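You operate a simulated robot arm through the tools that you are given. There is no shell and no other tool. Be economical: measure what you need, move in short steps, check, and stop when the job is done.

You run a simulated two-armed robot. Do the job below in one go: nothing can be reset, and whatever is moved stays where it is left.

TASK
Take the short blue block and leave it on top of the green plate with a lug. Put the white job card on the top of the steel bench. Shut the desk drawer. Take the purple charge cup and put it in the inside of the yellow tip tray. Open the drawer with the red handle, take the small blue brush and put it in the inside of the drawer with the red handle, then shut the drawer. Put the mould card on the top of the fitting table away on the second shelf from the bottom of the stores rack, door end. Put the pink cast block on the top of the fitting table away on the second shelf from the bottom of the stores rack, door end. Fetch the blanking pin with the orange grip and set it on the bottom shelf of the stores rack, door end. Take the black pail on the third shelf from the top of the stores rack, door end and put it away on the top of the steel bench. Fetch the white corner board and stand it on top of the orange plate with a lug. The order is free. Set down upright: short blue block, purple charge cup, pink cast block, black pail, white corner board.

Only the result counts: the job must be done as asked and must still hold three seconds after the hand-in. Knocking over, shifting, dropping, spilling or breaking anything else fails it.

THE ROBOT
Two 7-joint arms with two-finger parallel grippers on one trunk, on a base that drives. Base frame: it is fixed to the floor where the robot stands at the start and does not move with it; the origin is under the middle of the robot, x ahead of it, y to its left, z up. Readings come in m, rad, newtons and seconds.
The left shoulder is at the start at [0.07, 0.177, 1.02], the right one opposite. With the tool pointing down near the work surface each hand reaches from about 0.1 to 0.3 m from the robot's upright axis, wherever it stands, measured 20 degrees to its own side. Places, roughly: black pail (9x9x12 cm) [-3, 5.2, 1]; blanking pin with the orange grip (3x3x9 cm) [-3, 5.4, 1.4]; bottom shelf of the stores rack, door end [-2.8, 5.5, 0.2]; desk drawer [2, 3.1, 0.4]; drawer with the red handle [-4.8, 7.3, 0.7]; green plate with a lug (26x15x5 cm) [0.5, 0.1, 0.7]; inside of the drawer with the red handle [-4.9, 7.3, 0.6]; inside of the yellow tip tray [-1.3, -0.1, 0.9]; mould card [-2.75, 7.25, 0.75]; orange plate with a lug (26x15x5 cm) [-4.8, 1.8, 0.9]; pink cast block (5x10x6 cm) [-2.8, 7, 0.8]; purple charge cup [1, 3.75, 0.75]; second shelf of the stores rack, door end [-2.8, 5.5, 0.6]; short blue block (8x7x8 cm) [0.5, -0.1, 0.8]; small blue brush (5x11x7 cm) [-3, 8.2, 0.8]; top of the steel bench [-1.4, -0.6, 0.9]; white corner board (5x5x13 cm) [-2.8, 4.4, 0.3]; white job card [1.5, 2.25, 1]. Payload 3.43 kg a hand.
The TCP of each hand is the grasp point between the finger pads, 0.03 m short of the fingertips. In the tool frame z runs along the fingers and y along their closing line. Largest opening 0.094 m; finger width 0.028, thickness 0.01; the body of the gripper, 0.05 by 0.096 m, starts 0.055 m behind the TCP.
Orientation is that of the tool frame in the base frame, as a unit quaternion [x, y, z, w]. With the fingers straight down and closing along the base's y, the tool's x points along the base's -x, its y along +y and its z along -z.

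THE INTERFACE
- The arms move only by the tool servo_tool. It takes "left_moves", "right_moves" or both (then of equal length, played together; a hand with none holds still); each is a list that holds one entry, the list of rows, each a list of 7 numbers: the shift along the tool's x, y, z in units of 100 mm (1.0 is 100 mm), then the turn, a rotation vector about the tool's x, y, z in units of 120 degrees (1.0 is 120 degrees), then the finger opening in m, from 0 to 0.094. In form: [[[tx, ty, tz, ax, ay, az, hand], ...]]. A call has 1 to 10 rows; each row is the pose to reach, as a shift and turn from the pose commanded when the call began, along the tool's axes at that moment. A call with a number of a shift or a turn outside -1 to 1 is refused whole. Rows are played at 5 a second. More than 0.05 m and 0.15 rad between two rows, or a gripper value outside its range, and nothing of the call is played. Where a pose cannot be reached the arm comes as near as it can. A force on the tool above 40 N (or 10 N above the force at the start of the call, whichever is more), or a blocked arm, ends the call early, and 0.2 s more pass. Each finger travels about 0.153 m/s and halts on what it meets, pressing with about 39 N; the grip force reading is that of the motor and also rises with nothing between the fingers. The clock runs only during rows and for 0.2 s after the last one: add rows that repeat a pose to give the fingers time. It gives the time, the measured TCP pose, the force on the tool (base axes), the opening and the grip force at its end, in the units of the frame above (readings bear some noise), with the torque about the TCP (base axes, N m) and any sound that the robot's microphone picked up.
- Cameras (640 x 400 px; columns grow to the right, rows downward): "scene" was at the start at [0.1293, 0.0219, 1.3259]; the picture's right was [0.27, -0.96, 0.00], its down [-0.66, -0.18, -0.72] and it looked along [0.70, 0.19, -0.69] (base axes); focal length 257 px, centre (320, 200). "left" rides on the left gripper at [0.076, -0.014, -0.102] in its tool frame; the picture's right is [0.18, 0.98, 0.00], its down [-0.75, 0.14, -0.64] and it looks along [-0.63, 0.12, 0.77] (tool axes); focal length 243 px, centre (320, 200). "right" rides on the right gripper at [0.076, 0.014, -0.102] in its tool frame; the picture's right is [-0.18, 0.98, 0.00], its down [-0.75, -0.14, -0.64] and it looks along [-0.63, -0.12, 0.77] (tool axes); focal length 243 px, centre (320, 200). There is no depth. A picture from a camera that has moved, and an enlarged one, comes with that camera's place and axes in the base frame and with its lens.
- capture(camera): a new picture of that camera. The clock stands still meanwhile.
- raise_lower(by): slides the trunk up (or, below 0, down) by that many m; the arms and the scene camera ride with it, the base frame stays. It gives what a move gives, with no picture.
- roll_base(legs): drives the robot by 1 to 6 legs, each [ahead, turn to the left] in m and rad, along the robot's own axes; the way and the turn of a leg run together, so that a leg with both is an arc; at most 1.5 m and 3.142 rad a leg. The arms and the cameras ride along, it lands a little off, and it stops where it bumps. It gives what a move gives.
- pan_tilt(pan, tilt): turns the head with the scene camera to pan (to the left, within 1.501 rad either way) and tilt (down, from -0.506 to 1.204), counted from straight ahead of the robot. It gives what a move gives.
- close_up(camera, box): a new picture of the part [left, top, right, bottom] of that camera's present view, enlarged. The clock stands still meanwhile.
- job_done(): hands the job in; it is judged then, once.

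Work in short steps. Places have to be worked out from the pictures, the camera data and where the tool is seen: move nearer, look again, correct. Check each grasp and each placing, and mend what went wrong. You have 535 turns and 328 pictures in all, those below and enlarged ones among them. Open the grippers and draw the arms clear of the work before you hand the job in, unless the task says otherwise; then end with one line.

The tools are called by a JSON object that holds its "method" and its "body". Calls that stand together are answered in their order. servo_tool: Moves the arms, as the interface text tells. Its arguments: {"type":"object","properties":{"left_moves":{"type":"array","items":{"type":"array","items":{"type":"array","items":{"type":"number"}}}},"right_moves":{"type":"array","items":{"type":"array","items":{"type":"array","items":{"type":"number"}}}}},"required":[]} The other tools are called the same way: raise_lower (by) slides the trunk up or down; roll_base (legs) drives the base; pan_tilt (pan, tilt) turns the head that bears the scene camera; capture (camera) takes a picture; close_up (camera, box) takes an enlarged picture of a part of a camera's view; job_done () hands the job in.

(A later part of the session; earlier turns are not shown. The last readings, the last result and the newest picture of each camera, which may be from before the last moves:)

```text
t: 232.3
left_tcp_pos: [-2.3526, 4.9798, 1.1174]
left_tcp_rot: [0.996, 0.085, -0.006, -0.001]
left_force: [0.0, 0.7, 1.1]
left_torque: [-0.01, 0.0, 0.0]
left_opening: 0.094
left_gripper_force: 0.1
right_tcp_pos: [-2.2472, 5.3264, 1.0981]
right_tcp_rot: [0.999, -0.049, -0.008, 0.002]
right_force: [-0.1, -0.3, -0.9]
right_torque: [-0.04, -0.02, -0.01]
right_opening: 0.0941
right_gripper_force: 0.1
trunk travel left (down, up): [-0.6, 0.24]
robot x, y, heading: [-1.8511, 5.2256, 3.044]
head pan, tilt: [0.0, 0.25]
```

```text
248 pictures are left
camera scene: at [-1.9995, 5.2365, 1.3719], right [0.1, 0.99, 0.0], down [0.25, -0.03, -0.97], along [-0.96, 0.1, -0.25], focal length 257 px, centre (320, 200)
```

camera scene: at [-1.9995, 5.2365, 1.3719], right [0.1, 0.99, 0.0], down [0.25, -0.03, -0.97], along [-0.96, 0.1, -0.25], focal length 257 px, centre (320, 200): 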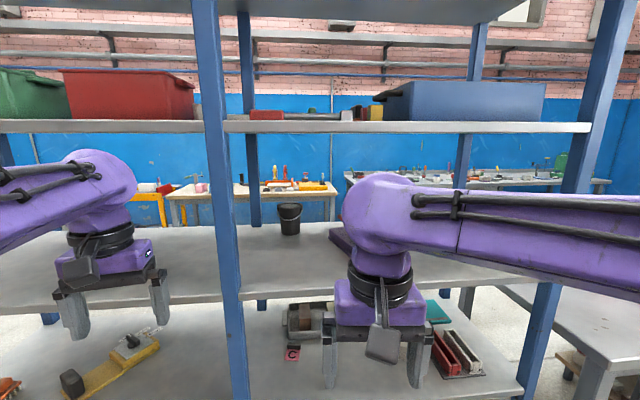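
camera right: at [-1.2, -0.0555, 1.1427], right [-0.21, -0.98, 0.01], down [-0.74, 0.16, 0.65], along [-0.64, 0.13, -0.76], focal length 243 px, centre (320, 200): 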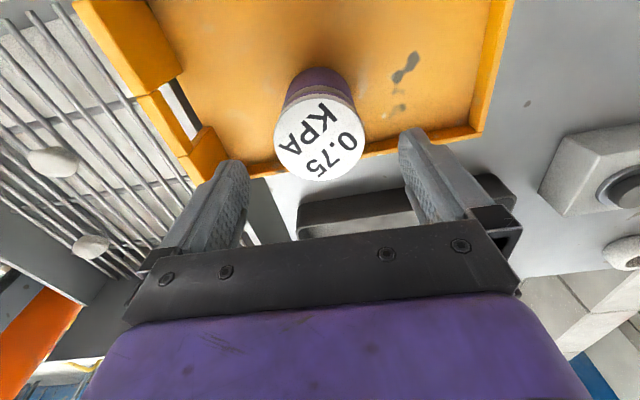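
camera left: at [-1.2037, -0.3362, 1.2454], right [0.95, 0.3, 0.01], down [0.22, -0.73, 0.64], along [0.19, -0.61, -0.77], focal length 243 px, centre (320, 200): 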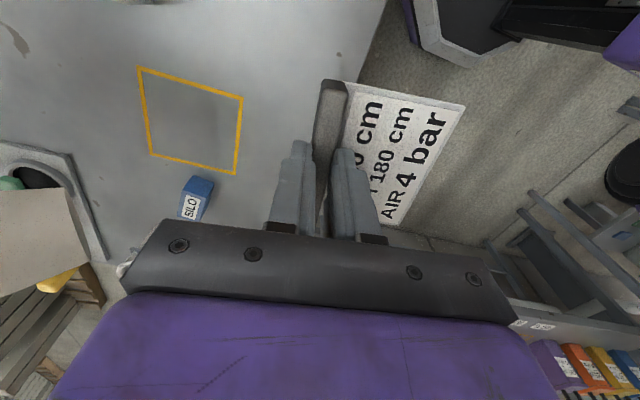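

I see the pail at about (-3.0, 5.22) on the z≈0.97 shelf. I raise the trunk to look onto the 1.39 shelf for the pin.

{"method": "raise_lower", "body": {"by": 0.24}}

{"method": "close_up", "body": {"camera": "scene", "box": [200, 80, 600, 330]}}

```text
t: 234.8
left_tcp_pos: [-2.3521, 4.9786, 1.357]
left_tcp_rot: [0.996, 0.085, -0.005, 0.0]
left_force: [-0.2, 0.2, 0.6]
left_torque: [0.0, 0.01, 0.0]
left_opening: 0.0944
left_gripper_force: 0.1
right_tcp_pos: [-2.2459, 5.3273, 1.3374]
right_tcp_rot: [0.999, -0.05, -0.009, 0.002]
right_force: [0.4, -0.3, -0.8]
right_torque: [0.0, 0.0, 0.0]
right_opening: 0.094
right_gripper_force: 0.0
trunk travel left (down, up): [-0.84, 0.0]
robot x, y, heading: [-1.8587, 5.2233, 3.042]
head pan, tilt: [0.0, 0.25]
```

```text
1.60 times, centred on (400, 205) of scene
camera zoom: at [-1.9996, 5.2366, 1.6119], right [0.1, 0.99, 0.0], down [0.25, -0.03, -0.97], along [-0.96, 0.1, -0.25], focal length 411 px, centre (192, 192)
```

zoom: 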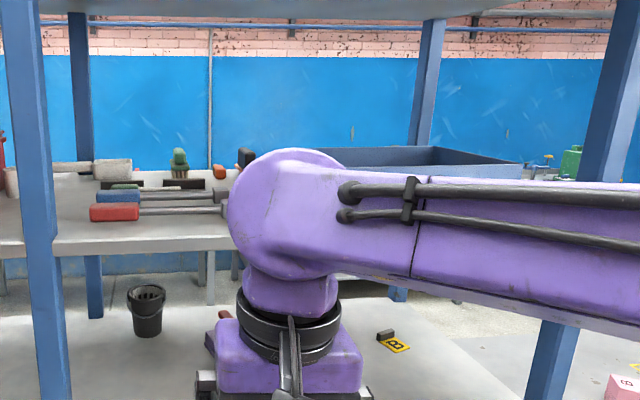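

The right arm blocks the view of the shelf; I move it down and to the right.

{"method": "servo_tool", "body": {"right_moves": [[[0, -0.3, 0.3, 0, 0, 0, 0.094], [0, -0.6, 0.6, 0, 0, 0, 0.094], [0, -0.9, 0.9, 0, 0, 0, 0.094], [0, -1.0, 1.0, 0, 0, 0, 0.094]]]}}

{"method": "servo_tool", "body": {"right_moves": [[[0, -0.3, 0.3, 0, 0, 0, 0.094], [0, -0.6, 0.6, 0, 0, 0, 0.094], [0, -0.9, 0.9, 0, 0, 0, 0.094], [0, -1.0, 1.0, 0, 0, 0, 0.094]]]}}

{"method": "capture", "body": {"camera": "scene"}}

```text
t: 235.8
left_tcp_pos: [-2.3526, 4.9794, 1.3574]
left_tcp_rot: [0.996, 0.084, -0.004, -0.001]
left_force: [0.0, 1.0, 0.4]
left_torque: [0.0, 0.01, 0.0]
left_opening: 0.0939
left_gripper_force: 0.0
right_tcp_pos: [-2.2399, 5.427, 1.239]
right_tcp_rot: [0.999, -0.048, -0.009, 0.002]
right_force: [0.2, 0.1, -0.6]
right_torque: [0.03, 0.03, 0.02]
right_opening: 0.0937
right_gripper_force: 0.1
trunk travel left (down, up): [-0.84, 0.0]
robot x, y, heading: [-1.8543, 5.223, 3.043]
head pan, tilt: [0.0, 0.25]
```

```text
t: 236.8
left_tcp_pos: [-2.3537, 4.9789, 1.3574]
left_tcp_rot: [0.996, 0.084, -0.005, 0.0]
left_force: [-0.2, -0.5, 0.6]
left_torque: [0.0, -0.02, -0.03]
left_opening: 0.094
left_gripper_force: 0.0
right_tcp_pos: [-2.2319, 5.5259, 1.1398]
right_tcp_rot: [0.999, -0.049, -0.009, 0.002]
right_force: [0.2, 0.8, 0.1]
right_torque: [0.0, 0.01, 0.03]
right_opening: 0.0937
right_gripper_force: 0.1
trunk travel left (down, up): [-0.84, 0.0]
robot x, y, heading: [-1.856, 5.2242, 3.042]
head pan, tilt: [0.0, 0.25]
```

```text
246 pictures are left
camera scene: at [-1.9997, 5.2364, 1.6119], right [0.1, 0.99, 0.0], down [0.25, -0.02, -0.97], along [-0.96, 0.1, -0.25], focal length 257 px, centre (320, 200)
```

scene: 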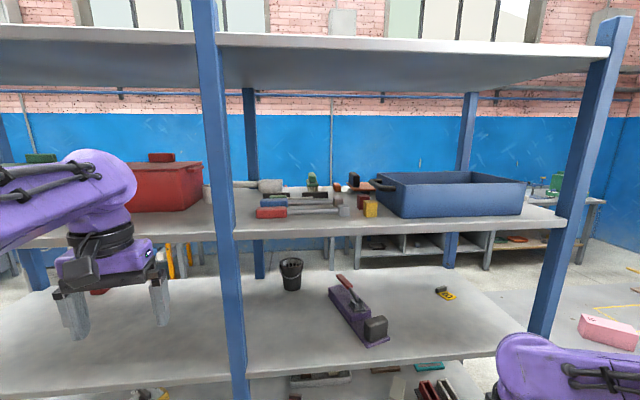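

{"method": "close_up", "body": {"camera": "scene", "box": [220, 150, 420, 250]}}

{"method": "close_up", "body": {"camera": "scene", "box": [220, 240, 480, 400]}}

```text
3.20 times, centred on (320, 200) of scene
camera zoom: at [-1.9997, 5.2364, 1.6119], right [0.1, 0.99, 0.0], down [0.25, -0.02, -0.97], along [-0.96, 0.1, -0.25], focal length 822 px, centre (320, 200)
```

zoom: 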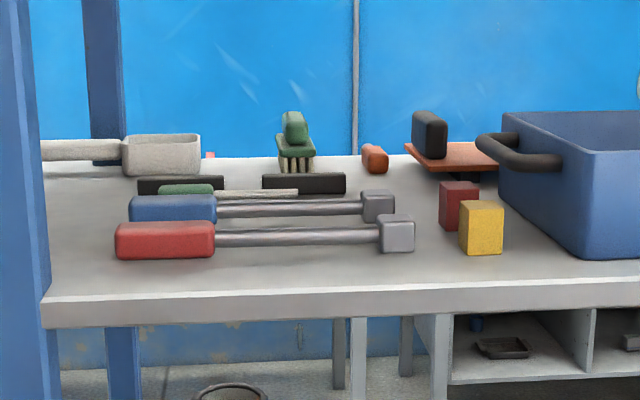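

```text
2.46 times, centred on (350, 320) of scene
camera zoom: at [-1.9997, 5.2364, 1.6119], right [0.1, 0.99, 0.0], down [0.25, -0.02, -0.97], along [-0.96, 0.1, -0.25], focal length 632 px, centre (246, -95)
```

zoom: 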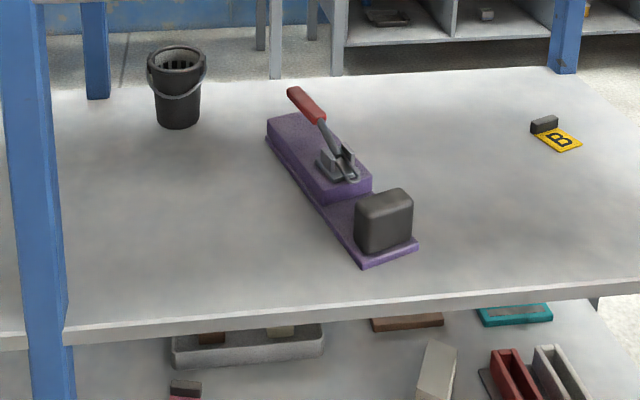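

The orange-gripped pin lies at the back of the 1.39 shelf at about (-2.97, 5.40), next to a green brush. I'll pitch the right hand 60° forward and bring it level with the shelf.

{"method": "servo_tool", "body": {"right_moves": [[[0, 0.1, -0.1, 0, -0.07, 0, 0.094], [0, 0.2, -0.2, 0, -0.14, 0, 0.094], [0, 0.4, -0.4, 0, -0.21, 0, 0.094], [0, 0.6, -0.6, 0, -0.28, 0, 0.094], [0, 0.8, -0.8, 0, -0.35, 0, 0.094], [0, 1.0, -1.0, 0, -0.42, 0, 0.094], [0, 1.0, -1.0, 0, -0.49, 0, 0.094], [0, 1.0, -1.0, 0, -0.5, 0, 0.094]]]}}

{"method": "capture", "body": {"camera": "scene"}}

```text
t: 238.6
left_tcp_pos: [-2.353, 4.9801, 1.3567]
left_tcp_rot: [0.996, 0.084, -0.006, -0.001]
left_force: [0.1, 0.4, 0.0]
left_torque: [-0.01, 0.01, -0.01]
left_opening: 0.0938
left_gripper_force: 0.0
right_tcp_pos: [-2.2895, 5.4096, 1.2605]
right_tcp_rot: [0.861, -0.043, -0.507, -0.022]
right_force: [0.3, 0.0, 0.0]
right_torque: [-0.02, 0.01, 0.03]
right_opening: 0.0943
right_gripper_force: 0.1
right hand out of reach, approached as far as the arm can: row 4, 5, 6, 7, 8
trunk travel left (down, up): [-0.84, 0.0]
robot x, y, heading: [-1.8556, 5.2184, 3.039]
head pan, tilt: [0.0, 0.25]
```

```text
243 pictures are left
camera scene: at [-1.9999, 5.2375, 1.6119], right [0.1, 0.99, 0.0], down [0.25, -0.03, -0.97], along [-0.96, 0.1, -0.25], focal length 257 px, centre (320, 200)
```

scene: 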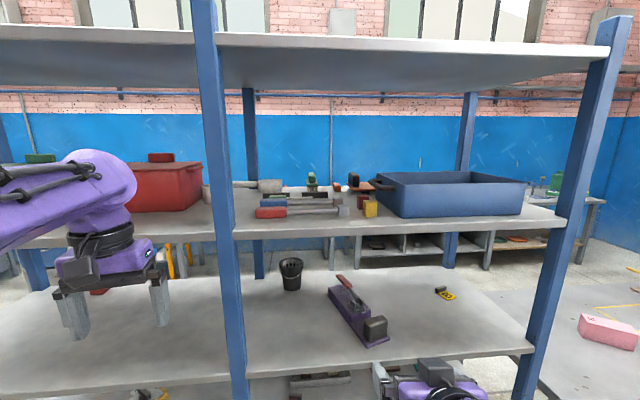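

Now I raise the tilted hand in front of the rack to z≈1.5.

{"method": "servo_tool", "body": {"right_moves": [[[-0.33, 0, -0.18, 0, 0, 0, 0.094], [-0.66, 0, -0.36, 0, 0, 0, 0.094], [-1.0, 0, -0.55, 0, 0, 0, 0.094], [-1.0, 0, -0.55, 0, 0, 0, 0.094]]]}}

{"method": "servo_tool", "body": {"right_moves": [[[-0.33, 0, -0.1, 0, 0, 0, 0.094], [-0.66, 0, -0.2, 0, 0, 0, 0.094], [-1.0, 0, -0.3, 0, 0, 0, 0.094], [-1.0, 0, -0.3, 0, 0, 0, 0.094]]]}}

{"method": "capture", "body": {"camera": "scene"}}

```text
t: 239.6
left_tcp_pos: [-2.3521, 4.9784, 1.3575]
left_tcp_rot: [0.996, 0.085, -0.006, -0.001]
left_force: [0.5, 0.2, -0.5]
left_torque: [0.01, 0.03, -0.01]
left_opening: 0.094
left_gripper_force: 0.0
right_tcp_pos: [-2.2836, 5.4065, 1.3762]
right_tcp_rot: [0.861, -0.043, -0.506, -0.023]
right_force: [0.8, -0.2, 0.6]
right_torque: [-0.01, 0.01, 0.01]
right_opening: 0.0939
right_gripper_force: 0.0
trunk travel left (down, up): [-0.84, 0.0]
robot x, y, heading: [-1.8568, 5.2219, 3.037]
head pan, tilt: [0.0, 0.25]
```

```text
t: 240.6
left_tcp_pos: [-2.3521, 4.9797, 1.3566]
left_tcp_rot: [0.996, 0.085, -0.005, 0.0]
left_force: [0.8, 0.1, 0.2]
left_torque: [-0.01, 0.0, -0.01]
left_opening: 0.0941
left_gripper_force: 0.0
right_tcp_pos: [-2.3089, 5.4096, 1.4788]
right_tcp_rot: [0.861, -0.043, -0.507, -0.023]
right_force: [0.1, -1.1, -0.6]
right_torque: [-0.03, -0.04, -0.02]
right_opening: 0.0939
right_gripper_force: 0.0
trunk travel left (down, up): [-0.84, 0.0]
robot x, y, heading: [-1.8571, 5.223, 3.039]
head pan, tilt: [0.0, 0.25]
```

```text
242 pictures are left
camera scene: at [-1.9994, 5.2368, 1.6119], right [0.1, 0.99, 0.0], down [0.25, -0.03, -0.97], along [-0.96, 0.1, -0.25], focal length 257 px, centre (320, 200)
```

scene: 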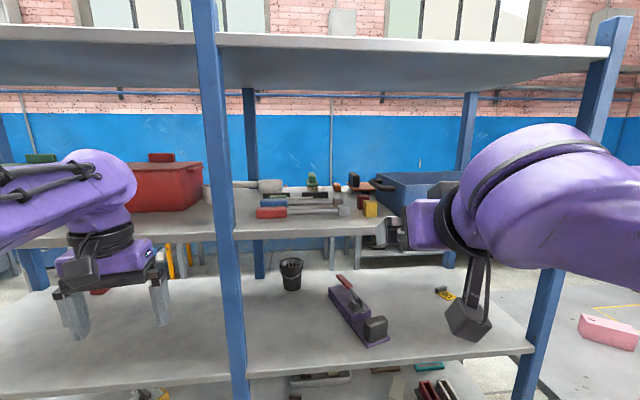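

Before driving closer, the left hand must be tucked so it doesn't hit the rack; I lower and retract it.

{"method": "servo_tool", "body": {"left_moves": [[[0.1, 0.1, 0.4, 0, 0, 0, 0.094], [0.3, 0.2, 0.7, 0, 0, 0, 0.094], [0.5, 0.3, 1.0, 0, 0, 0, 0.094], [0.8, 0.3, 1.0, 0, 0, 0, 0.094], [1.0, 0.3, 1.0, 0, 0, 0, 0.094]]]}}

{"method": "servo_tool", "body": {"left_moves": [[[0.1, 0.0, 0.3, 0, 0, 0, 0.094], [0.3, 0.0, 0.6, 0, 0, 0, 0.094], [0.5, 0.0, 0.9, 0, 0, 0, 0.094], [0.8, 0.0, 1.0, 0, 0, 0, 0.094], [1.0, 0.0, 1.0, 0, 0, 0, 0.094]]]}}

```text
t: 241.8
left_tcp_pos: [-2.3009, 4.9406, 1.2433]
left_tcp_rot: [0.996, 0.086, -0.006, -0.009]
left_force: [-0.3, 0.0, -0.3]
left_torque: [0.01, 0.01, 0.02]
left_opening: 0.0939
left_gripper_force: 0.0
left hand out of reach, approached as far as the arm can: row 2, 3, 4, 5
right_tcp_pos: [-2.3081, 5.4092, 1.478]
right_tcp_rot: [0.861, -0.042, -0.507, -0.022]
right_force: [0.3, 0.3, -0.1]
right_torque: [-0.03, -0.02, -0.06]
right_opening: 0.094
right_gripper_force: 0.1
trunk travel left (down, up): [-0.84, 0.0]
robot x, y, heading: [-1.856, 5.2208, 3.042]
head pan, tilt: [0.0, 0.25]
```

```text
t: 243.0
left_tcp_pos: [-2.2322, 4.9469, 1.1201]
left_tcp_rot: [0.996, 0.087, -0.004, -0.01]
left_force: [-0.4, 0.5, -0.5]
left_torque: [0.02, 0.03, 0.01]
left_opening: 0.0939
left_gripper_force: 0.0
left hand out of reach, approached as far as the arm can: row 2, 3, 4, 5
right_tcp_pos: [-2.3087, 5.4089, 1.4784]
right_tcp_rot: [0.861, -0.043, -0.506, -0.023]
right_force: [0.8, 0.7, -0.3]
right_torque: [-0.01, -0.04, -0.01]
right_opening: 0.0942
right_gripper_force: 0.1
trunk travel left (down, up): [-0.84, 0.0]
robot x, y, heading: [-1.8553, 5.2216, 3.038]
head pan, tilt: [0.0, 0.25]
```

Lower means closer; I continue.

{"method": "servo_tool", "body": {"left_moves": [[[0.0, 0.0, 0.4, 0, 0, 0, 0.094], [0.1, 0.0, 0.8, 0, 0, 0, 0.094], [0.3, 0.0, 1.0, 0, 0, 0, 0.094], [0.5, 0.0, 1.0, 0, 0, 0, 0.094], [0.5, 0.0, 1.0, 0, 0, 0, 0.094]]]}}

{"method": "servo_tool", "body": {"left_moves": [[[0.0, 0.0, 0.4, 0, 0, 0, 0.094], [0.1, 0.0, 0.8, 0, 0, 0, 0.094], [0.3, 0.0, 1.0, 0, 0, 0, 0.094], [0.5, 0.0, 1.0, 0, 0, 0, 0.094], [0.5, 0.0, 1.0, 0, 0, 0, 0.094]]]}}

{"method": "pan_tilt", "body": {"pan": 0.3, "tilt": 0.6}}

{"method": "capture", "body": {"camera": "scene"}}

```text
t: 244.2
left_tcp_pos: [-2.1987, 4.9513, 1.0165]
left_tcp_rot: [0.996, 0.085, -0.005, 0.0]
left_force: [-0.7, -0.3, -0.2]
left_torque: [-0.01, -0.02, -0.01]
left_opening: 0.094
left_gripper_force: 0.1
left hand out of reach, approached as far as the arm can: row 4, 5
right_tcp_pos: [-2.3093, 5.4092, 1.4788]
right_tcp_rot: [0.861, -0.043, -0.507, -0.023]
right_force: [0.1, -0.5, -0.8]
right_torque: [-0.02, 0.02, -0.02]
right_opening: 0.0938
right_gripper_force: 0.1
trunk travel left (down, up): [-0.84, 0.0]
robot x, y, heading: [-1.8551, 5.2249, 3.041]
head pan, tilt: [0.0, 0.25]
```

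```text
t: 245.4
left_tcp_pos: [-2.1529, 4.9597, 0.9146]
left_tcp_rot: [0.996, 0.085, -0.005, -0.002]
left_force: [0.0, 0.4, -0.2]
left_torque: [0.02, 0.01, -0.02]
left_opening: 0.0939
left_gripper_force: 0.0
right_tcp_pos: [-2.3098, 5.4088, 1.4786]
right_tcp_rot: [0.861, -0.042, -0.507, -0.022]
right_force: [0.2, 0.0, 0.4]
right_torque: [0.0, 0.0, -0.02]
right_opening: 0.0939
right_gripper_force: 0.1
trunk travel left (down, up): [-0.84, 0.0]
robot x, y, heading: [-1.857, 5.2243, 3.042]
head pan, tilt: [0.0, 0.25]
```

```text
t: 246.2
left_tcp_pos: [-2.1526, 4.9599, 0.9146]
left_tcp_rot: [0.996, 0.085, -0.006, 0.0]
left_force: [0.3, 0.2, 0.1]
left_torque: [-0.01, -0.03, 0.0]
left_opening: 0.0941
left_gripper_force: 0.0
right_tcp_pos: [-2.3078, 5.4092, 1.4778]
right_tcp_rot: [0.861, -0.043, -0.506, -0.023]
right_force: [0.2, 0.6, 0.8]
right_torque: [0.0, -0.05, 0.03]
right_opening: 0.094
right_gripper_force: 0.0
trunk travel left (down, up): [-0.84, 0.0]
robot x, y, heading: [-1.8598, 5.2235, 3.045]
head pan, tilt: [0.3, 0.6]
```

```text
241 pictures are left
camera scene: at [-1.993, 5.21, 1.5798], right [-0.2, 0.98, 0.0], down [0.55, 0.11, -0.83], along [-0.81, -0.16, -0.56], focal length 257 px, centre (320, 200)
```

scene: 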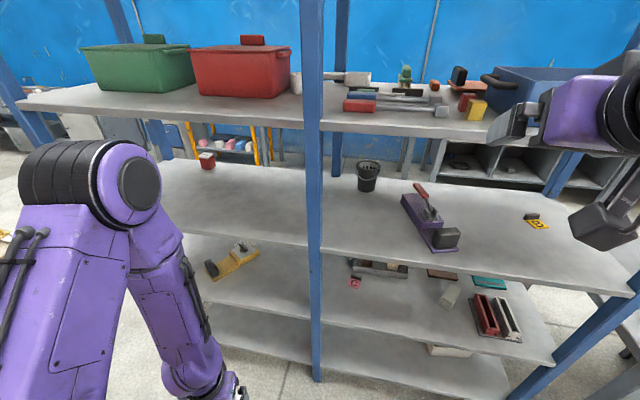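

The left elbow would meet the rack if I drove straight in. I'll reposition so the robot faces the rack turned left (right shoulder leading): raise the hand a bit, then back and re-approach at heading ≈3.44.

{"method": "servo_tool", "body": {"right_moves": [[[-0.3, 0, -0.17, 0, 0, 0, 0.094], [-0.55, 0, -0.3, 0, 0, 0, 0.094], [-0.55, 0, -0.3, 0, 0, 0, 0.094]]]}}

{"method": "roll_base", "body": {"legs": [[0, 1.06], [-0.36, 0], [0, -0.66], [0.35, 0]]}}

{"method": "pan_tilt", "body": {"pan": -0.3, "tilt": 0.35}}

{"method": "capture", "body": {"camera": "scene"}}

```text
t: 247.0
left_tcp_pos: [-2.1521, 4.9603, 0.9153]
left_tcp_rot: [0.996, 0.084, -0.005, -0.001]
left_force: [-0.2, 0.6, 0.5]
left_torque: [0.0, 0.0, 0.0]
left_opening: 0.0941
left_gripper_force: 0.1
right_tcp_pos: [-2.3115, 5.4113, 1.5415]
right_tcp_rot: [0.861, -0.044, -0.507, -0.023]
right_force: [0.4, -0.1, -0.9]
right_torque: [-0.01, 0.02, -0.02]
right_opening: 0.0939
right_gripper_force: 0.1
trunk travel left (down, up): [-0.84, 0.0]
robot x, y, heading: [-1.8557, 5.2217, 3.039]
head pan, tilt: [0.3, 0.6]
```

```text
t: 255.6
left_tcp_pos: [-2.1435, 5.0508, 0.9154]
left_tcp_rot: [0.957, 0.289, -0.006, 0.0]
left_force: [0.2, 0.3, 0.8]
left_torque: [-0.01, 0.01, 0.01]
left_opening: 0.094
left_gripper_force: 0.1
right_tcp_pos: [-2.4709, 5.399, 1.5411]
right_tcp_rot: [0.851, 0.136, -0.501, 0.082]
right_force: [-0.6, -0.1, -0.2]
right_torque: [0.02, 0.0, 0.0]
right_opening: 0.094
right_gripper_force: 0.0
trunk travel left (down, up): [-0.84, 0.0]
robot x, y, heading: [-1.9818, 5.4079, -2.824]
head pan, tilt: [0.3, 0.6]
```

```text
t: 256.6
left_tcp_pos: [-2.1444, 5.0489, 0.9149]
left_tcp_rot: [0.957, 0.289, -0.006, 0.001]
left_force: [-0.7, 0.1, 0.4]
left_torque: [0.0, 0.02, -0.01]
left_opening: 0.0939
left_gripper_force: 0.0
right_tcp_pos: [-2.4725, 5.397, 1.5413]
right_tcp_rot: [0.851, 0.136, -0.501, 0.082]
right_force: [0.2, 0.3, -0.1]
right_torque: [0.01, -0.04, 0.02]
right_opening: 0.0938
right_gripper_force: 0.1
trunk travel left (down, up): [-0.84, 0.0]
robot x, y, heading: [-1.9817, 5.4121, -2.823]
head pan, tilt: [-0.3, 0.351]
```

```text
240 pictures are left
camera scene: at [-2.1215, 5.3926, 1.6025], right [-0.02, 1.0, 0.0], down [0.34, 0.01, -0.94], along [-0.94, -0.01, -0.34], focal length 257 px, centre (320, 200)
```

scene: 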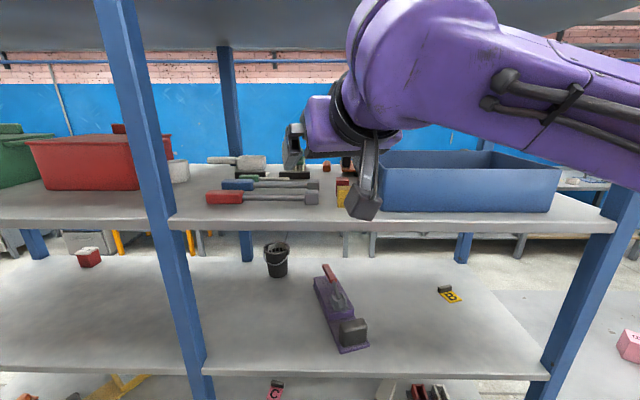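

Let me look closely at the pin and its neighbours.

{"method": "close_up", "body": {"camera": "scene", "box": [260, 140, 400, 225]}}

{"method": "capture", "body": {"camera": "right"}}

```text
4.57 times, centred on (330, 182) of scene
camera zoom: at [-2.1215, 5.3926, 1.6025], right [-0.02, 1.0, 0.0], down [0.34, 0.01, -0.94], along [-0.94, -0.01, -0.34], focal length 1174 px, centre (274, 280)
```

zoom: 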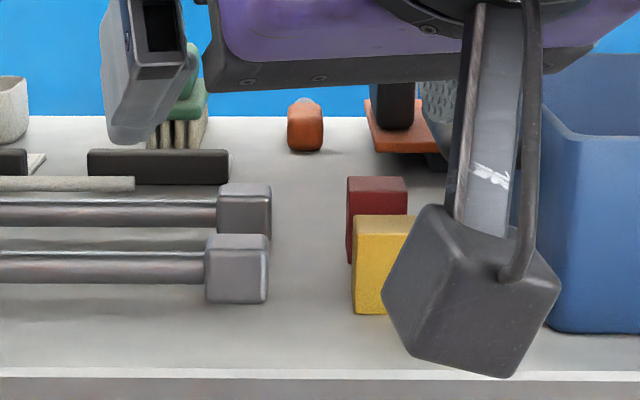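

```text
238 pictures are left
camera right: at [-2.3468, 5.4234, 1.5234], right [0.22, -0.96, 0.17], down [0.14, 0.2, 0.97], along [-0.96, -0.19, 0.18], focal length 243 px, centre (320, 200)
```

right: 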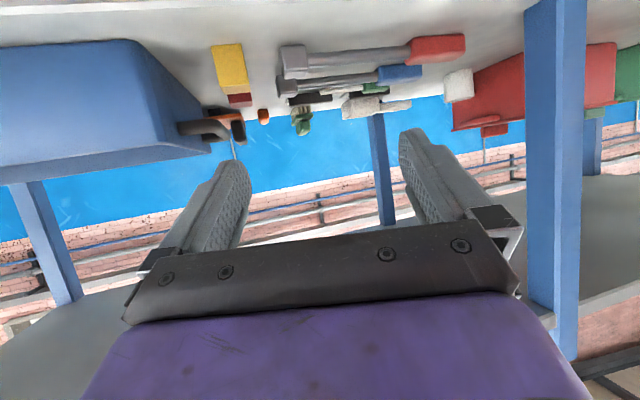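

The pin lies end-on, near end at x≈-2.98, y≈5.406. I make the hand steeper (35° from vertical) and pointing straight -x so the camera box clears the shelf.

{"method": "servo_tool", "body": {"right_moves": [[[0, 0, 0, 0.033, 0.054, 0.018, 0.055], [0, 0, 0, 0.067, 0.108, 0.037, 0.055], [0, 0, 0, 0.1, 0.163, 0.055, 0.055], [0, 0, 0, 0.134, 0.217, 0.074, 0.055], [0, 0, 0, 0.134, 0.217, 0.074, 0.055]]]}}

{"method": "roll_base", "body": {"legs": [[0.19, 0]]}}

{"method": "capture", "body": {"camera": "scene"}}

```text
t: 257.8
left_tcp_pos: [-2.1456, 5.0495, 0.9142]
left_tcp_rot: [0.957, 0.29, -0.005, 0.0]
left_force: [-0.2, -0.2, -0.2]
left_torque: [-0.02, 0.02, 0.01]
left_opening: 0.0939
left_gripper_force: 0.2
right_tcp_pos: [-2.4711, 5.3983, 1.541]
right_tcp_rot: [0.952, 0.015, -0.303, -0.03]
right_force: [-1.4, -1.0, -0.3]
right_torque: [-0.02, 0.0, 0.0]
right_opening: 0.0549
right_gripper_force: 0.1
trunk travel left (down, up): [-0.84, 0.0]
robot x, y, heading: [-1.9796, 5.4078, -2.823]
head pan, tilt: [-0.3, 0.351]
```

```text
t: 259.4
left_tcp_pos: [-2.3183, 4.9917, 0.9147]
left_tcp_rot: [0.957, 0.291, -0.007, 0.001]
left_force: [0.7, 1.0, 0.7]
left_torque: [-0.03, 0.02, 0.02]
left_opening: 0.0938
left_gripper_force: 0.0
right_tcp_pos: [-2.6459, 5.3369, 1.5421]
right_tcp_rot: [0.952, 0.017, -0.305, -0.03]
right_force: [0.2, 0.4, -0.2]
right_torque: [-0.01, -0.01, 0.03]
right_opening: 0.055
right_gripper_force: 0.0
trunk travel left (down, up): [-0.84, 0.0]
robot x, y, heading: [-2.1611, 5.3497, -2.817]
head pan, tilt: [-0.3, 0.351]
```

```text
237 pictures are left
camera scene: at [-2.2958, 5.3345, 1.6029], right [-0.02, 1.0, 0.0], down [0.34, 0.01, -0.94], along [-0.94, -0.02, -0.34], focal length 257 px, centre (320, 200)
```

scene: 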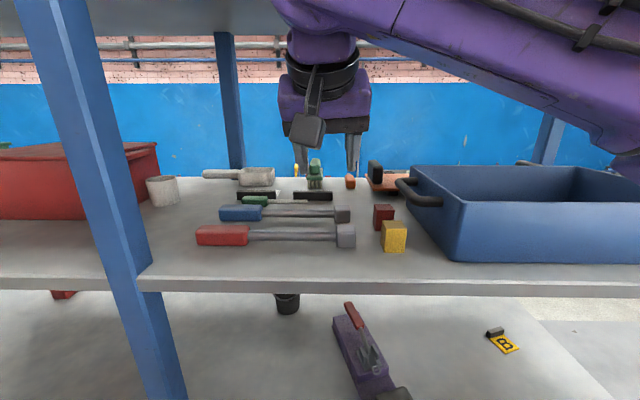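

Pin refined at (-2.994, 5.407). I move the hand inward at z≈1.56 in two steps, checking the forearm against the blue bin.

{"method": "servo_tool", "body": {"right_moves": [[[-0.29, -0.2, 0.15, 0, 0, 0, 0.055], [-0.57, -0.4, 0.3, 0, 0, 0, 0.055], [-0.86, -0.6, 0.45, 0, 0, 0, 0.055], [-0.86, -0.74, 0.45, 0, 0, 0, 0.055]]]}}

{"method": "capture", "body": {"camera": "scene"}}

```text
t: 260.4
left_tcp_pos: [-2.3203, 4.9901, 0.9154]
left_tcp_rot: [0.957, 0.291, -0.006, 0.0]
left_force: [0.0, 0.0, 0.0]
left_torque: [-0.06, -0.02, -0.01]
left_opening: 0.0939
left_gripper_force: 0.1
right_tcp_pos: [-2.7448, 5.4079, 1.559]
right_tcp_rot: [0.952, 0.018, -0.304, -0.028]
right_force: [-0.1, 0.4, 0.6]
right_torque: [-0.04, 0.02, 0.0]
right_opening: 0.0552
right_gripper_force: 0.0
trunk travel left (down, up): [-0.84, 0.0]
robot x, y, heading: [-2.1583, 5.3474, -2.82]
head pan, tilt: [-0.3, 0.351]
```

```text
236 pictures are left
camera scene: at [-2.2991, 5.3343, 1.6026], right [-0.02, 1.0, 0.0], down [0.34, 0.01, -0.94], along [-0.94, -0.02, -0.34], focal length 257 px, centre (320, 200)
```

scene: 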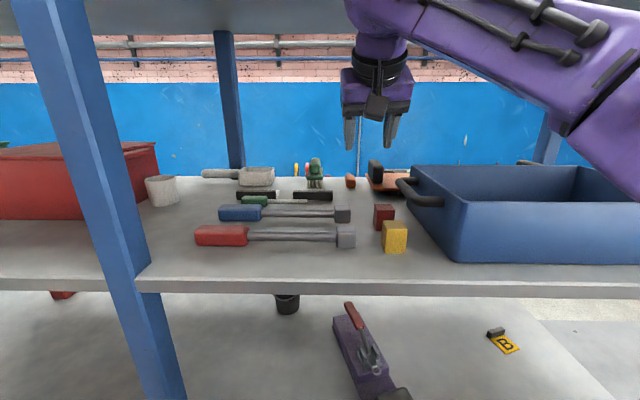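

To keep the elbow out of the blue bin I back the base 7 cm and use a more extended arm.

{"method": "roll_base", "body": {"legs": [[-0.07, 0]]}}

{"method": "servo_tool", "body": {"right_moves": [[[-0.3, 0.1, 0.25, 0, 0, 0, 0.055], [-0.6, 0.1, 0.5, 0, 0, 0, 0.055], [-0.9, 0.1, 0.7, 0, 0, 0, 0.055], [-1.0, 0.1, 0.9, 0, 0, 0, 0.055]]]}}

{"method": "capture", "body": {"camera": "scene"}}

```text
t: 261.4
left_tcp_pos: [-2.2588, 5.011, 0.9122]
left_tcp_rot: [0.957, 0.29, -0.001, 0.0]
left_force: [-0.6, -1.7, 0.0]
left_torque: [0.01, -0.06, 0.01]
left_opening: 0.0941
left_gripper_force: 0.0
right_tcp_pos: [-2.6859, 5.427, 1.5538]
right_tcp_rot: [0.953, 0.019, -0.299, -0.03]
right_force: [0.0, -0.8, -0.5]
right_torque: [0.05, 0.01, -0.01]
right_opening: 0.0553
right_gripper_force: 0.1
trunk travel left (down, up): [-0.84, 0.0]
robot x, y, heading: [-2.0951, 5.3763, -2.822]
head pan, tilt: [-0.3, 0.351]
```

```text
t: 262.4
left_tcp_pos: [-2.2534, 5.0136, 0.9135]
left_tcp_rot: [0.957, 0.29, -0.005, 0.0]
left_force: [-0.3, -0.3, 0.0]
left_torque: [0.0, 0.0, 0.01]
left_opening: 0.0938
left_gripper_force: 0.0
right_tcp_pos: [-2.7782, 5.4346, 1.5283]
right_tcp_rot: [0.952, 0.018, -0.303, -0.029]
right_force: [-0.4, -0.3, -0.3]
right_torque: [0.01, -0.04, 0.01]
right_opening: 0.0549
right_gripper_force: 0.0
right hand out of reach, approached as far as the arm can: row 2, 3, 4
trunk travel left (down, up): [-0.84, 0.0]
robot x, y, heading: [-2.0921, 5.3719, -2.824]
head pan, tilt: [-0.3, 0.351]
```

```text
235 pictures are left
camera scene: at [-2.2325, 5.3555, 1.6024], right [-0.02, 1.0, 0.0], down [0.34, 0.01, -0.94], along [-0.94, -0.02, -0.34], focal length 257 px, centre (320, 200)
```

scene: 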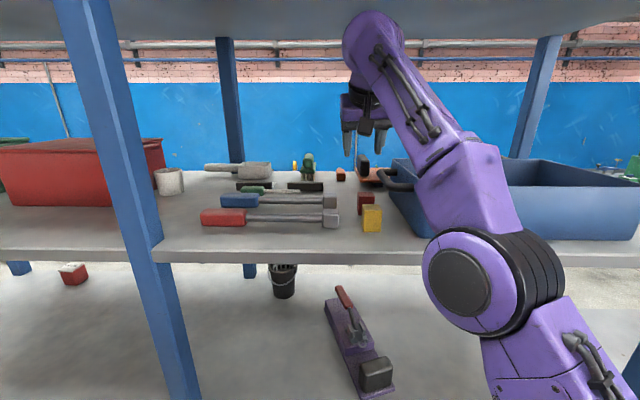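

Reach over the shelf edge is too poor from this side, and the pin lies near the rack's rear edge, which is open. I'll retract and go around to the back of the rack.

{"method": "servo_tool", "body": {"right_moves": [[[0.3, 0, -0.2, 0, 0, 0, 0.055], [0.6, 0, -0.4, 0, 0, 0, 0.055], [0.9, 0, -0.6, 0, 0, 0, 0.055], [1.0, 0, -0.7, 0, 0, 0, 0.055]]]}}

{"method": "roll_base", "body": {"legs": [[-0.35, 0]]}}

{"method": "capture", "body": {"camera": "scene"}}

```text
t: 263.4
left_tcp_pos: [-2.2577, 5.0147, 0.9129]
left_tcp_rot: [0.957, 0.29, -0.003, 0.002]
left_force: [-0.3, -0.3, 0.6]
left_torque: [0.02, -0.01, -0.01]
left_opening: 0.0941
left_gripper_force: 0.0
right_tcp_pos: [-2.7073, 5.4165, 1.5768]
right_tcp_rot: [0.955, 0.02, -0.295, -0.032]
right_force: [0.2, 0.7, 0.2]
right_torque: [0.0, -0.03, 0.04]
right_opening: 0.0549
right_gripper_force: 0.0
right hand out of reach, approached as far as the arm can: row 1, 2, 3, 4
trunk travel left (down, up): [-0.84, 0.0]
robot x, y, heading: [-2.0897, 5.3735, -2.823]
head pan, tilt: [-0.3, 0.351]
```

```text
t: 264.8
left_tcp_pos: [-2.1983, 5.0053, 0.9097]
left_tcp_rot: [0.954, 0.272, -0.125, 0.027]
left_force: [0.5, -1.0, -1.1]
left_torque: [0.01, 0.04, -0.04]
left_opening: 0.0941
left_gripper_force: 0.1
right_tcp_pos: [-2.6079, 5.4087, 1.5658]
right_tcp_rot: [0.976, 0.051, -0.213, 0.014]
right_force: [-0.3, 0.4, 0.0]
right_torque: [0.03, 0.04, 0.04]
right_opening: 0.0547
right_gripper_force: 0.1
trunk travel left (down, up): [-0.84, 0.0]
robot x, y, heading: [-1.9703, 5.4177, -2.825]
head pan, tilt: [-0.3, 0.351]
stopped in leg 1: the robot was blocked; the commanded pose is now the measured one
```

```text
234 pictures are left
camera scene: at [-2.2082, 5.3859, 1.5962], right [-0.01, 1.0, 0.01], down [0.4, 0.01, -0.92], along [-0.92, -0.01, -0.4], focal length 257 px, centre (320, 200)
```

scene: 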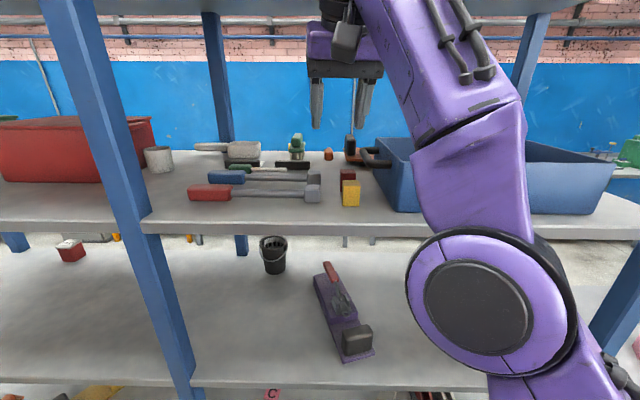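

The robot is caught: the right wrist is evidently hooked behind the top shelf's front lip. I first ease the base forward slightly, then lower the hand.

{"method": "roll_base", "body": {"legs": [[0.05, 0]]}}

{"method": "servo_tool", "body": {"right_moves": [[[0.1, 0, 0.2, 0, 0, 0, 0.055], [0.2, 0, 0.4, 0, 0, 0, 0.055], [0.3, 0, 0.6, 0, 0, 0, 0.055], [0.3, 0, 0.6, 0, 0, 0, 0.055]]]}}

{"method": "capture", "body": {"camera": "scene"}}

```text
t: 265.7
left_tcp_pos: [-2.2144, 5.0089, 0.9174]
left_tcp_rot: [0.955, 0.275, -0.111, 0.022]
left_force: [-1.3, 0.1, 0.0]
left_torque: [0.0, 0.03, 0.02]
left_opening: 0.094
left_gripper_force: 0.1
right_tcp_pos: [-2.6187, 5.4141, 1.5681]
right_tcp_rot: [0.971, 0.045, -0.236, -0.012]
right_force: [-0.7, -0.5, 0.8]
right_torque: [0.02, 0.0, -0.02]
right_opening: 0.0548
right_gripper_force: 0.2
trunk travel left (down, up): [-0.84, 0.0]
robot x, y, heading: [-2.0169, 5.3968, -2.824]
head pan, tilt: [-0.3, 0.351]
```

```text
t: 266.7
left_tcp_pos: [-2.2003, 5.0068, 0.9211]
left_tcp_rot: [0.953, 0.276, -0.123, 0.02]
left_force: [0.1, 0.6, 0.4]
left_torque: [0.01, 0.01, -0.04]
left_opening: 0.094
left_gripper_force: 0.1
right_tcp_pos: [-2.6189, 5.3921, 1.5526]
right_tcp_rot: [0.968, 0.045, -0.246, -0.013]
right_force: [0.8, 0.7, -0.1]
right_torque: [-0.01, 0.0, -0.01]
right_opening: 0.055
right_gripper_force: 0.1
right hand out of reach, approached as far as the arm can: row 1, 2, 3, 4
trunk travel left (down, up): [-0.84, 0.0]
robot x, y, heading: [-2.015, 5.3979, -2.825]
head pan, tilt: [-0.3, 0.351]
```

```text
233 pictures are left
camera scene: at [-2.1621, 5.381, 1.6025], right [-0.02, 1.0, 0.0], down [0.34, 0.01, -0.94], along [-0.94, -0.01, -0.34], focal length 257 px, centre (320, 200)
```

scene: 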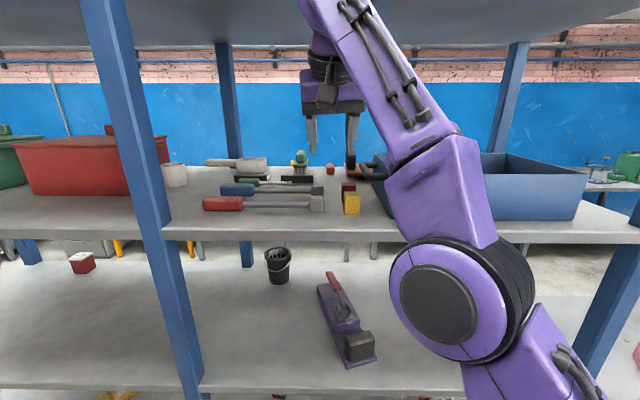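

The robot has straightened. I lower the trunk 5 cm (hand then still above the hammers) to free the wrist from the top shelf.

{"method": "raise_lower", "body": {"by": -0.05}}

{"method": "roll_base", "body": {"legs": [[-0.05, 0]]}}

{"method": "capture", "body": {"camera": "scene"}}

```text
t: 267.6
left_tcp_pos: [-2.1985, 5.0065, 0.8717]
left_tcp_rot: [0.953, 0.275, -0.123, 0.018]
left_force: [-1.2, -0.5, 0.3]
left_torque: [-0.02, 0.01, -0.01]
left_opening: 0.0938
left_gripper_force: 0.1
right_tcp_pos: [-2.6165, 5.3931, 1.5033]
right_tcp_rot: [0.968, 0.045, -0.246, -0.014]
right_force: [-0.6, 0.4, -0.7]
right_torque: [0.01, 0.0, 0.03]
right_opening: 0.055
right_gripper_force: 0.2
trunk travel left (down, up): [-0.79, 0.05]
robot x, y, heading: [-2.0188, 5.3958, -2.824]
head pan, tilt: [-0.3, 0.351]
```

```text
t: 268.6
left_tcp_pos: [-2.1545, 5.02, 0.8695]
left_tcp_rot: [0.953, 0.277, -0.12, 0.02]
left_force: [0.2, -0.9, 0.0]
left_torque: [0.03, -0.02, 0.02]
left_opening: 0.0941
left_gripper_force: 0.1
right_tcp_pos: [-2.5767, 5.4054, 1.4996]
right_tcp_rot: [0.969, 0.046, -0.243, -0.014]
right_force: [-1.3, -0.6, -0.1]
right_torque: [0.01, -0.03, 0.01]
right_opening: 0.0551
right_gripper_force: 0.1
trunk travel left (down, up): [-0.79, 0.05]
robot x, y, heading: [-1.9739, 5.4102, -2.823]
head pan, tilt: [-0.3, 0.351]
```

```text
232 pictures are left
camera scene: at [-2.1204, 5.3931, 1.5515], right [-0.02, 1.0, 0.0], down [0.35, 0.01, -0.94], along [-0.94, -0.02, -0.35], focal length 257 px, centre (320, 200)
```

scene: 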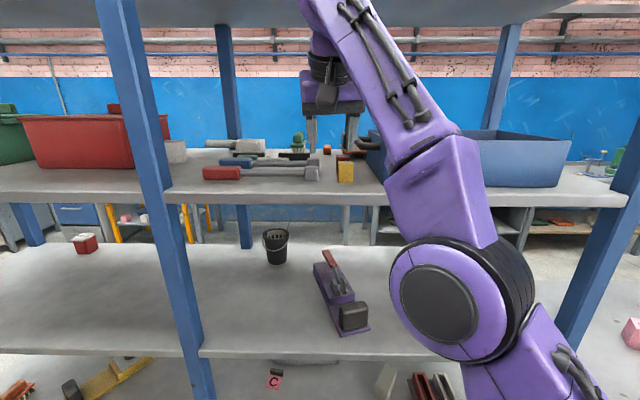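

Free. I back out fully.

{"method": "roll_base", "body": {"legs": [[-0.4, 0]]}}

{"method": "capture", "body": {"camera": "scene"}}

```text
t: 271.1
left_tcp_pos: [-1.7659, 5.148, 0.8715]
left_tcp_rot: [0.953, 0.278, -0.122, 0.019]
left_force: [0.4, 0.1, 0.3]
left_torque: [-0.01, 0.02, 0.02]
left_opening: 0.0941
left_gripper_force: 0.1
right_tcp_pos: [-2.1863, 5.5324, 1.5013]
right_tcp_rot: [0.968, 0.048, -0.245, -0.014]
right_force: [0.5, -0.5, -0.1]
right_torque: [0.01, 0.03, -0.01]
right_opening: 0.055
right_gripper_force: 0.1
trunk travel left (down, up): [-0.79, 0.05]
robot x, y, heading: [-1.5891, 5.5388, -2.819]
head pan, tilt: [-0.3, 0.351]
```

```text
231 pictures are left
camera scene: at [-1.7302, 5.5218, 1.5523], right [-0.02, 1.0, 0.0], down [0.34, 0.01, -0.94], along [-0.94, -0.02, -0.34], focal length 257 px, centre (320, 200)
```

scene: 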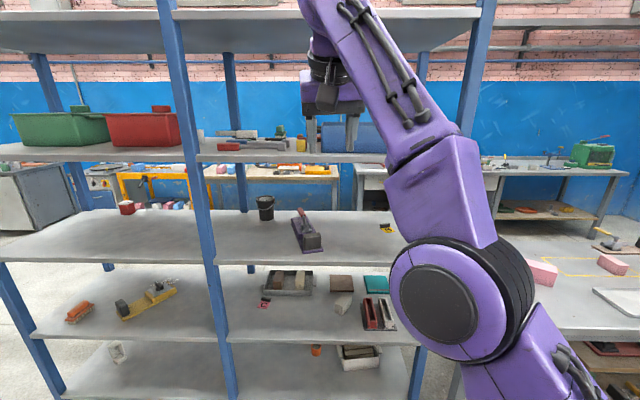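

All objects on the rack look undisturbed. I lower the trunk and bring both hands back to a neutral vertical pose.

{"method": "raise_lower", "body": {"by": -0.19}}

{"method": "servo_tool", "body": {"right_moves": [[[0.2, 0, 0.3, 0, 0.06, 0, 0.094], [0.3, 0, 0.6, 0, 0.12, 0, 0.094], [0.4, 0, 0.8, 0, 0.18, 0, 0.094], [0.5, 0, 1.0, 0, 0.237, 0, 0.094], [0.5, 0, 1.0, 0, 0.237, 0, 0.094]]], "left_moves": [[[0, 0, -0.3, 0, 0.03, 0, 0.094], [0, 0, -0.6, 0, 0.06, 0, 0.094], [0, 0, -0.8, 0, 0.09, 0, 0.094], [0, 0, -1.0, 0, 0.118, 0, 0.094], [0, 0, -1.0, 0, 0.118, 0, 0.094]]]}}

{"method": "servo_tool", "body": {"right_moves": [[[0.1, 0, 0.3, 0, 0, 0, 0.094], [0.2, 0, 0.6, 0, 0, 0, 0.094], [0.3, 0, 0.9, 0, 0, 0, 0.094], [0.3, 0, 1.0, 0, 0, 0, 0.094]]], "left_moves": [[[-0.1, 0, -0.3, 0, 0, 0, 0.094], [-0.2, 0, -0.6, 0, 0, 0, 0.094], [-0.3, 0, -0.9, 0, 0, 0, 0.094], [-0.4, 0, -1.0, 0, 0, 0, 0.094]]]}}

{"method": "capture", "body": {"camera": "scene"}}

```text
t: 273.1
left_tcp_pos: [-1.7643, 5.1482, 0.6812]
left_tcp_rot: [0.953, 0.277, -0.123, 0.019]
left_force: [0.1, 0.1, 0.3]
left_torque: [-0.01, 0.01, 0.0]
left_opening: 0.094
left_gripper_force: 0.0
right_tcp_pos: [-2.1856, 5.5314, 1.313]
right_tcp_rot: [0.968, 0.048, -0.245, -0.013]
right_force: [0.4, 0.1, 1.1]
right_torque: [0.01, -0.01, 0.0]
right_opening: 0.0548
right_gripper_force: 0.0
trunk travel left (down, up): [-0.6, 0.24]
robot x, y, heading: [-1.5901, 5.5384, -2.824]
head pan, tilt: [-0.3, 0.351]
```

```text
t: 274.3
left_tcp_pos: [-1.773, 5.1377, 0.7705]
left_tcp_rot: [0.96, 0.28, -0.003, -0.015]
left_force: [0.5, 0.4, 0.3]
left_torque: [-0.01, 0.0, 0.04]
left_opening: 0.0941
left_gripper_force: 0.0
left hand out of reach, approached as far as the arm can: row 1, 2, 3, 4, 5
right_tcp_pos: [-2.1869, 5.538, 1.1971]
right_tcp_rot: [0.999, 0.043, -0.001, -0.024]
right_force: [-0.6, 0.0, 0.2]
right_torque: [0.0, 0.0, -0.02]
right_opening: 0.0942
right_gripper_force: 0.1
right hand out of reach, approached as far as the arm can: row 1, 2, 4, 5
trunk travel left (down, up): [-0.6, 0.24]
robot x, y, heading: [-1.5886, 5.5437, -2.821]
head pan, tilt: [-0.3, 0.351]
```

```text
t: 275.3
left_tcp_pos: [-1.8044, 5.1132, 0.8679]
left_tcp_rot: [0.96, 0.278, -0.005, -0.016]
left_force: [0.0, 0.3, 0.7]
left_torque: [-0.01, 0.0, 0.02]
left_opening: 0.0939
left_gripper_force: 0.0
right_tcp_pos: [-2.1581, 5.5439, 1.0987]
right_tcp_rot: [0.999, 0.044, 0.0, -0.025]
right_force: [0.3, -0.1, -0.5]
right_torque: [0.02, -0.01, -0.01]
right_opening: 0.0942
right_gripper_force: 0.0
trunk travel left (down, up): [-0.6, 0.24]
robot x, y, heading: [-1.5881, 5.5375, -2.822]
head pan, tilt: [-0.3, 0.351]
```

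```text
230 pictures are left
camera scene: at [-1.7285, 5.5209, 1.3625], right [-0.02, 1.0, 0.0], down [0.34, 0.01, -0.94], along [-0.94, -0.02, -0.34], focal length 257 px, centre (320, 200)
```

scene: 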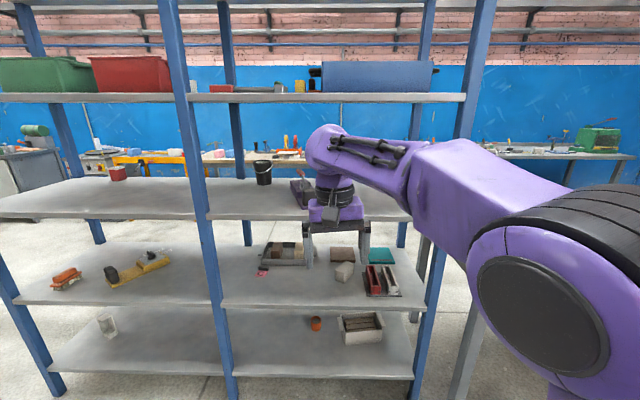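

The corner board stands on the near bay's bottom shelf (about (-2.78, 4.36)). I'll do the fitting table first: drive to y≈6.9 and face it.

{"method": "roll_base", "body": {"legs": [[0, -1.86], [1.3, 0], [0, 1.52]]}}

{"method": "pan_tilt", "body": {"pan": 0.0, "tilt": 0.45}}

{"method": "capture", "body": {"camera": "scene"}}

```text
t: 290.1
left_tcp_pos: [-1.9886, 6.5181, 0.8674]
left_tcp_rot: [0.993, 0.116, -0.003, -0.017]
left_force: [0.8, 0.1, -0.1]
left_torque: [-0.01, 0.02, 0.01]
left_opening: 0.0938
left_gripper_force: 0.1
right_tcp_pos: [-2.181, 7.0402, 1.0999]
right_tcp_rot: [0.992, -0.123, 0.004, -0.024]
right_force: [-0.2, 0.3, 0.1]
right_torque: [0.01, -0.02, 0.0]
right_opening: 0.0942
right_gripper_force: 0.0
trunk travel left (down, up): [-0.6, 0.24]
robot x, y, heading: [-1.6478, 6.854, 3.13]
head pan, tilt: [-0.3, 0.351]
```

```text
t: 290.9
left_tcp_pos: [-1.9875, 6.5187, 0.8667]
left_tcp_rot: [0.993, 0.116, -0.002, -0.015]
left_force: [0.2, 0.4, -0.4]
left_torque: [0.01, 0.02, -0.01]
left_opening: 0.0943
left_gripper_force: 0.0
right_tcp_pos: [-2.1811, 7.0416, 1.0983]
right_tcp_rot: [0.992, -0.123, 0.005, -0.024]
right_force: [0.1, 0.4, 0.6]
right_torque: [-0.01, -0.02, -0.03]
right_opening: 0.094
right_gripper_force: 0.0
trunk travel left (down, up): [-0.6, 0.24]
robot x, y, heading: [-1.6451, 6.8497, 3.133]
head pan, tilt: [0.0, 0.45]
```

```text
229 pictures are left
camera scene: at [-1.786, 6.852, 1.3533], right [0.01, 1.0, 0.0], down [0.44, -0.01, -0.9], along [-0.9, 0.01, -0.44], focal length 257 px, centre (320, 200)
```

scene: 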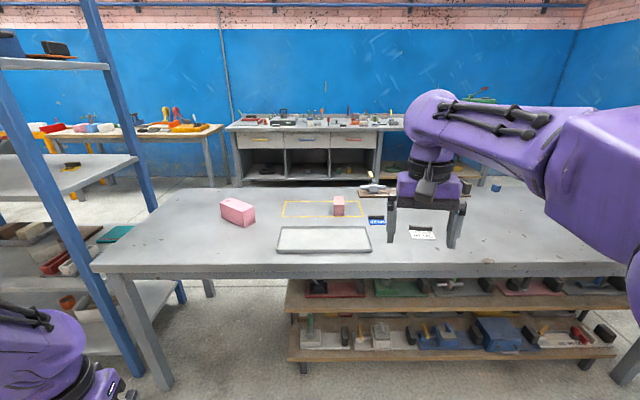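

{"method": "close_up", "body": {"camera": "scene", "box": [190, 160, 480, 280]}}

{"method": "capture", "body": {"camera": "right"}}

```text
2.21 times, centred on (335, 220) of scene
camera zoom: at [-1.786, 6.852, 1.3533], right [0.01, 1.0, 0.0], down [0.44, -0.01, -0.9], along [-0.9, 0.01, -0.44], focal length 567 px, centre (287, 156)
```

zoom: 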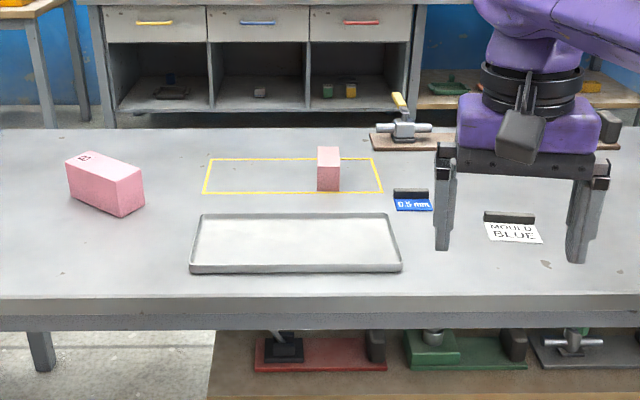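

```text
227 pictures are left
camera right: at [-2.1118, 7.0032, 1.1999], right [-0.42, -0.91, -0.05], down [-0.71, 0.29, 0.65], along [-0.57, 0.3, -0.76], focal length 243 px, centre (320, 200)
```

right: 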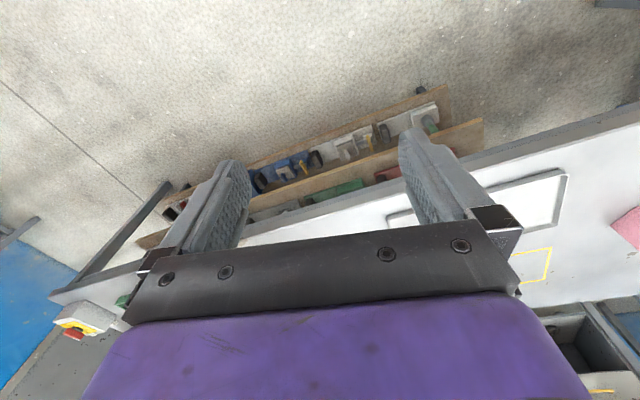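

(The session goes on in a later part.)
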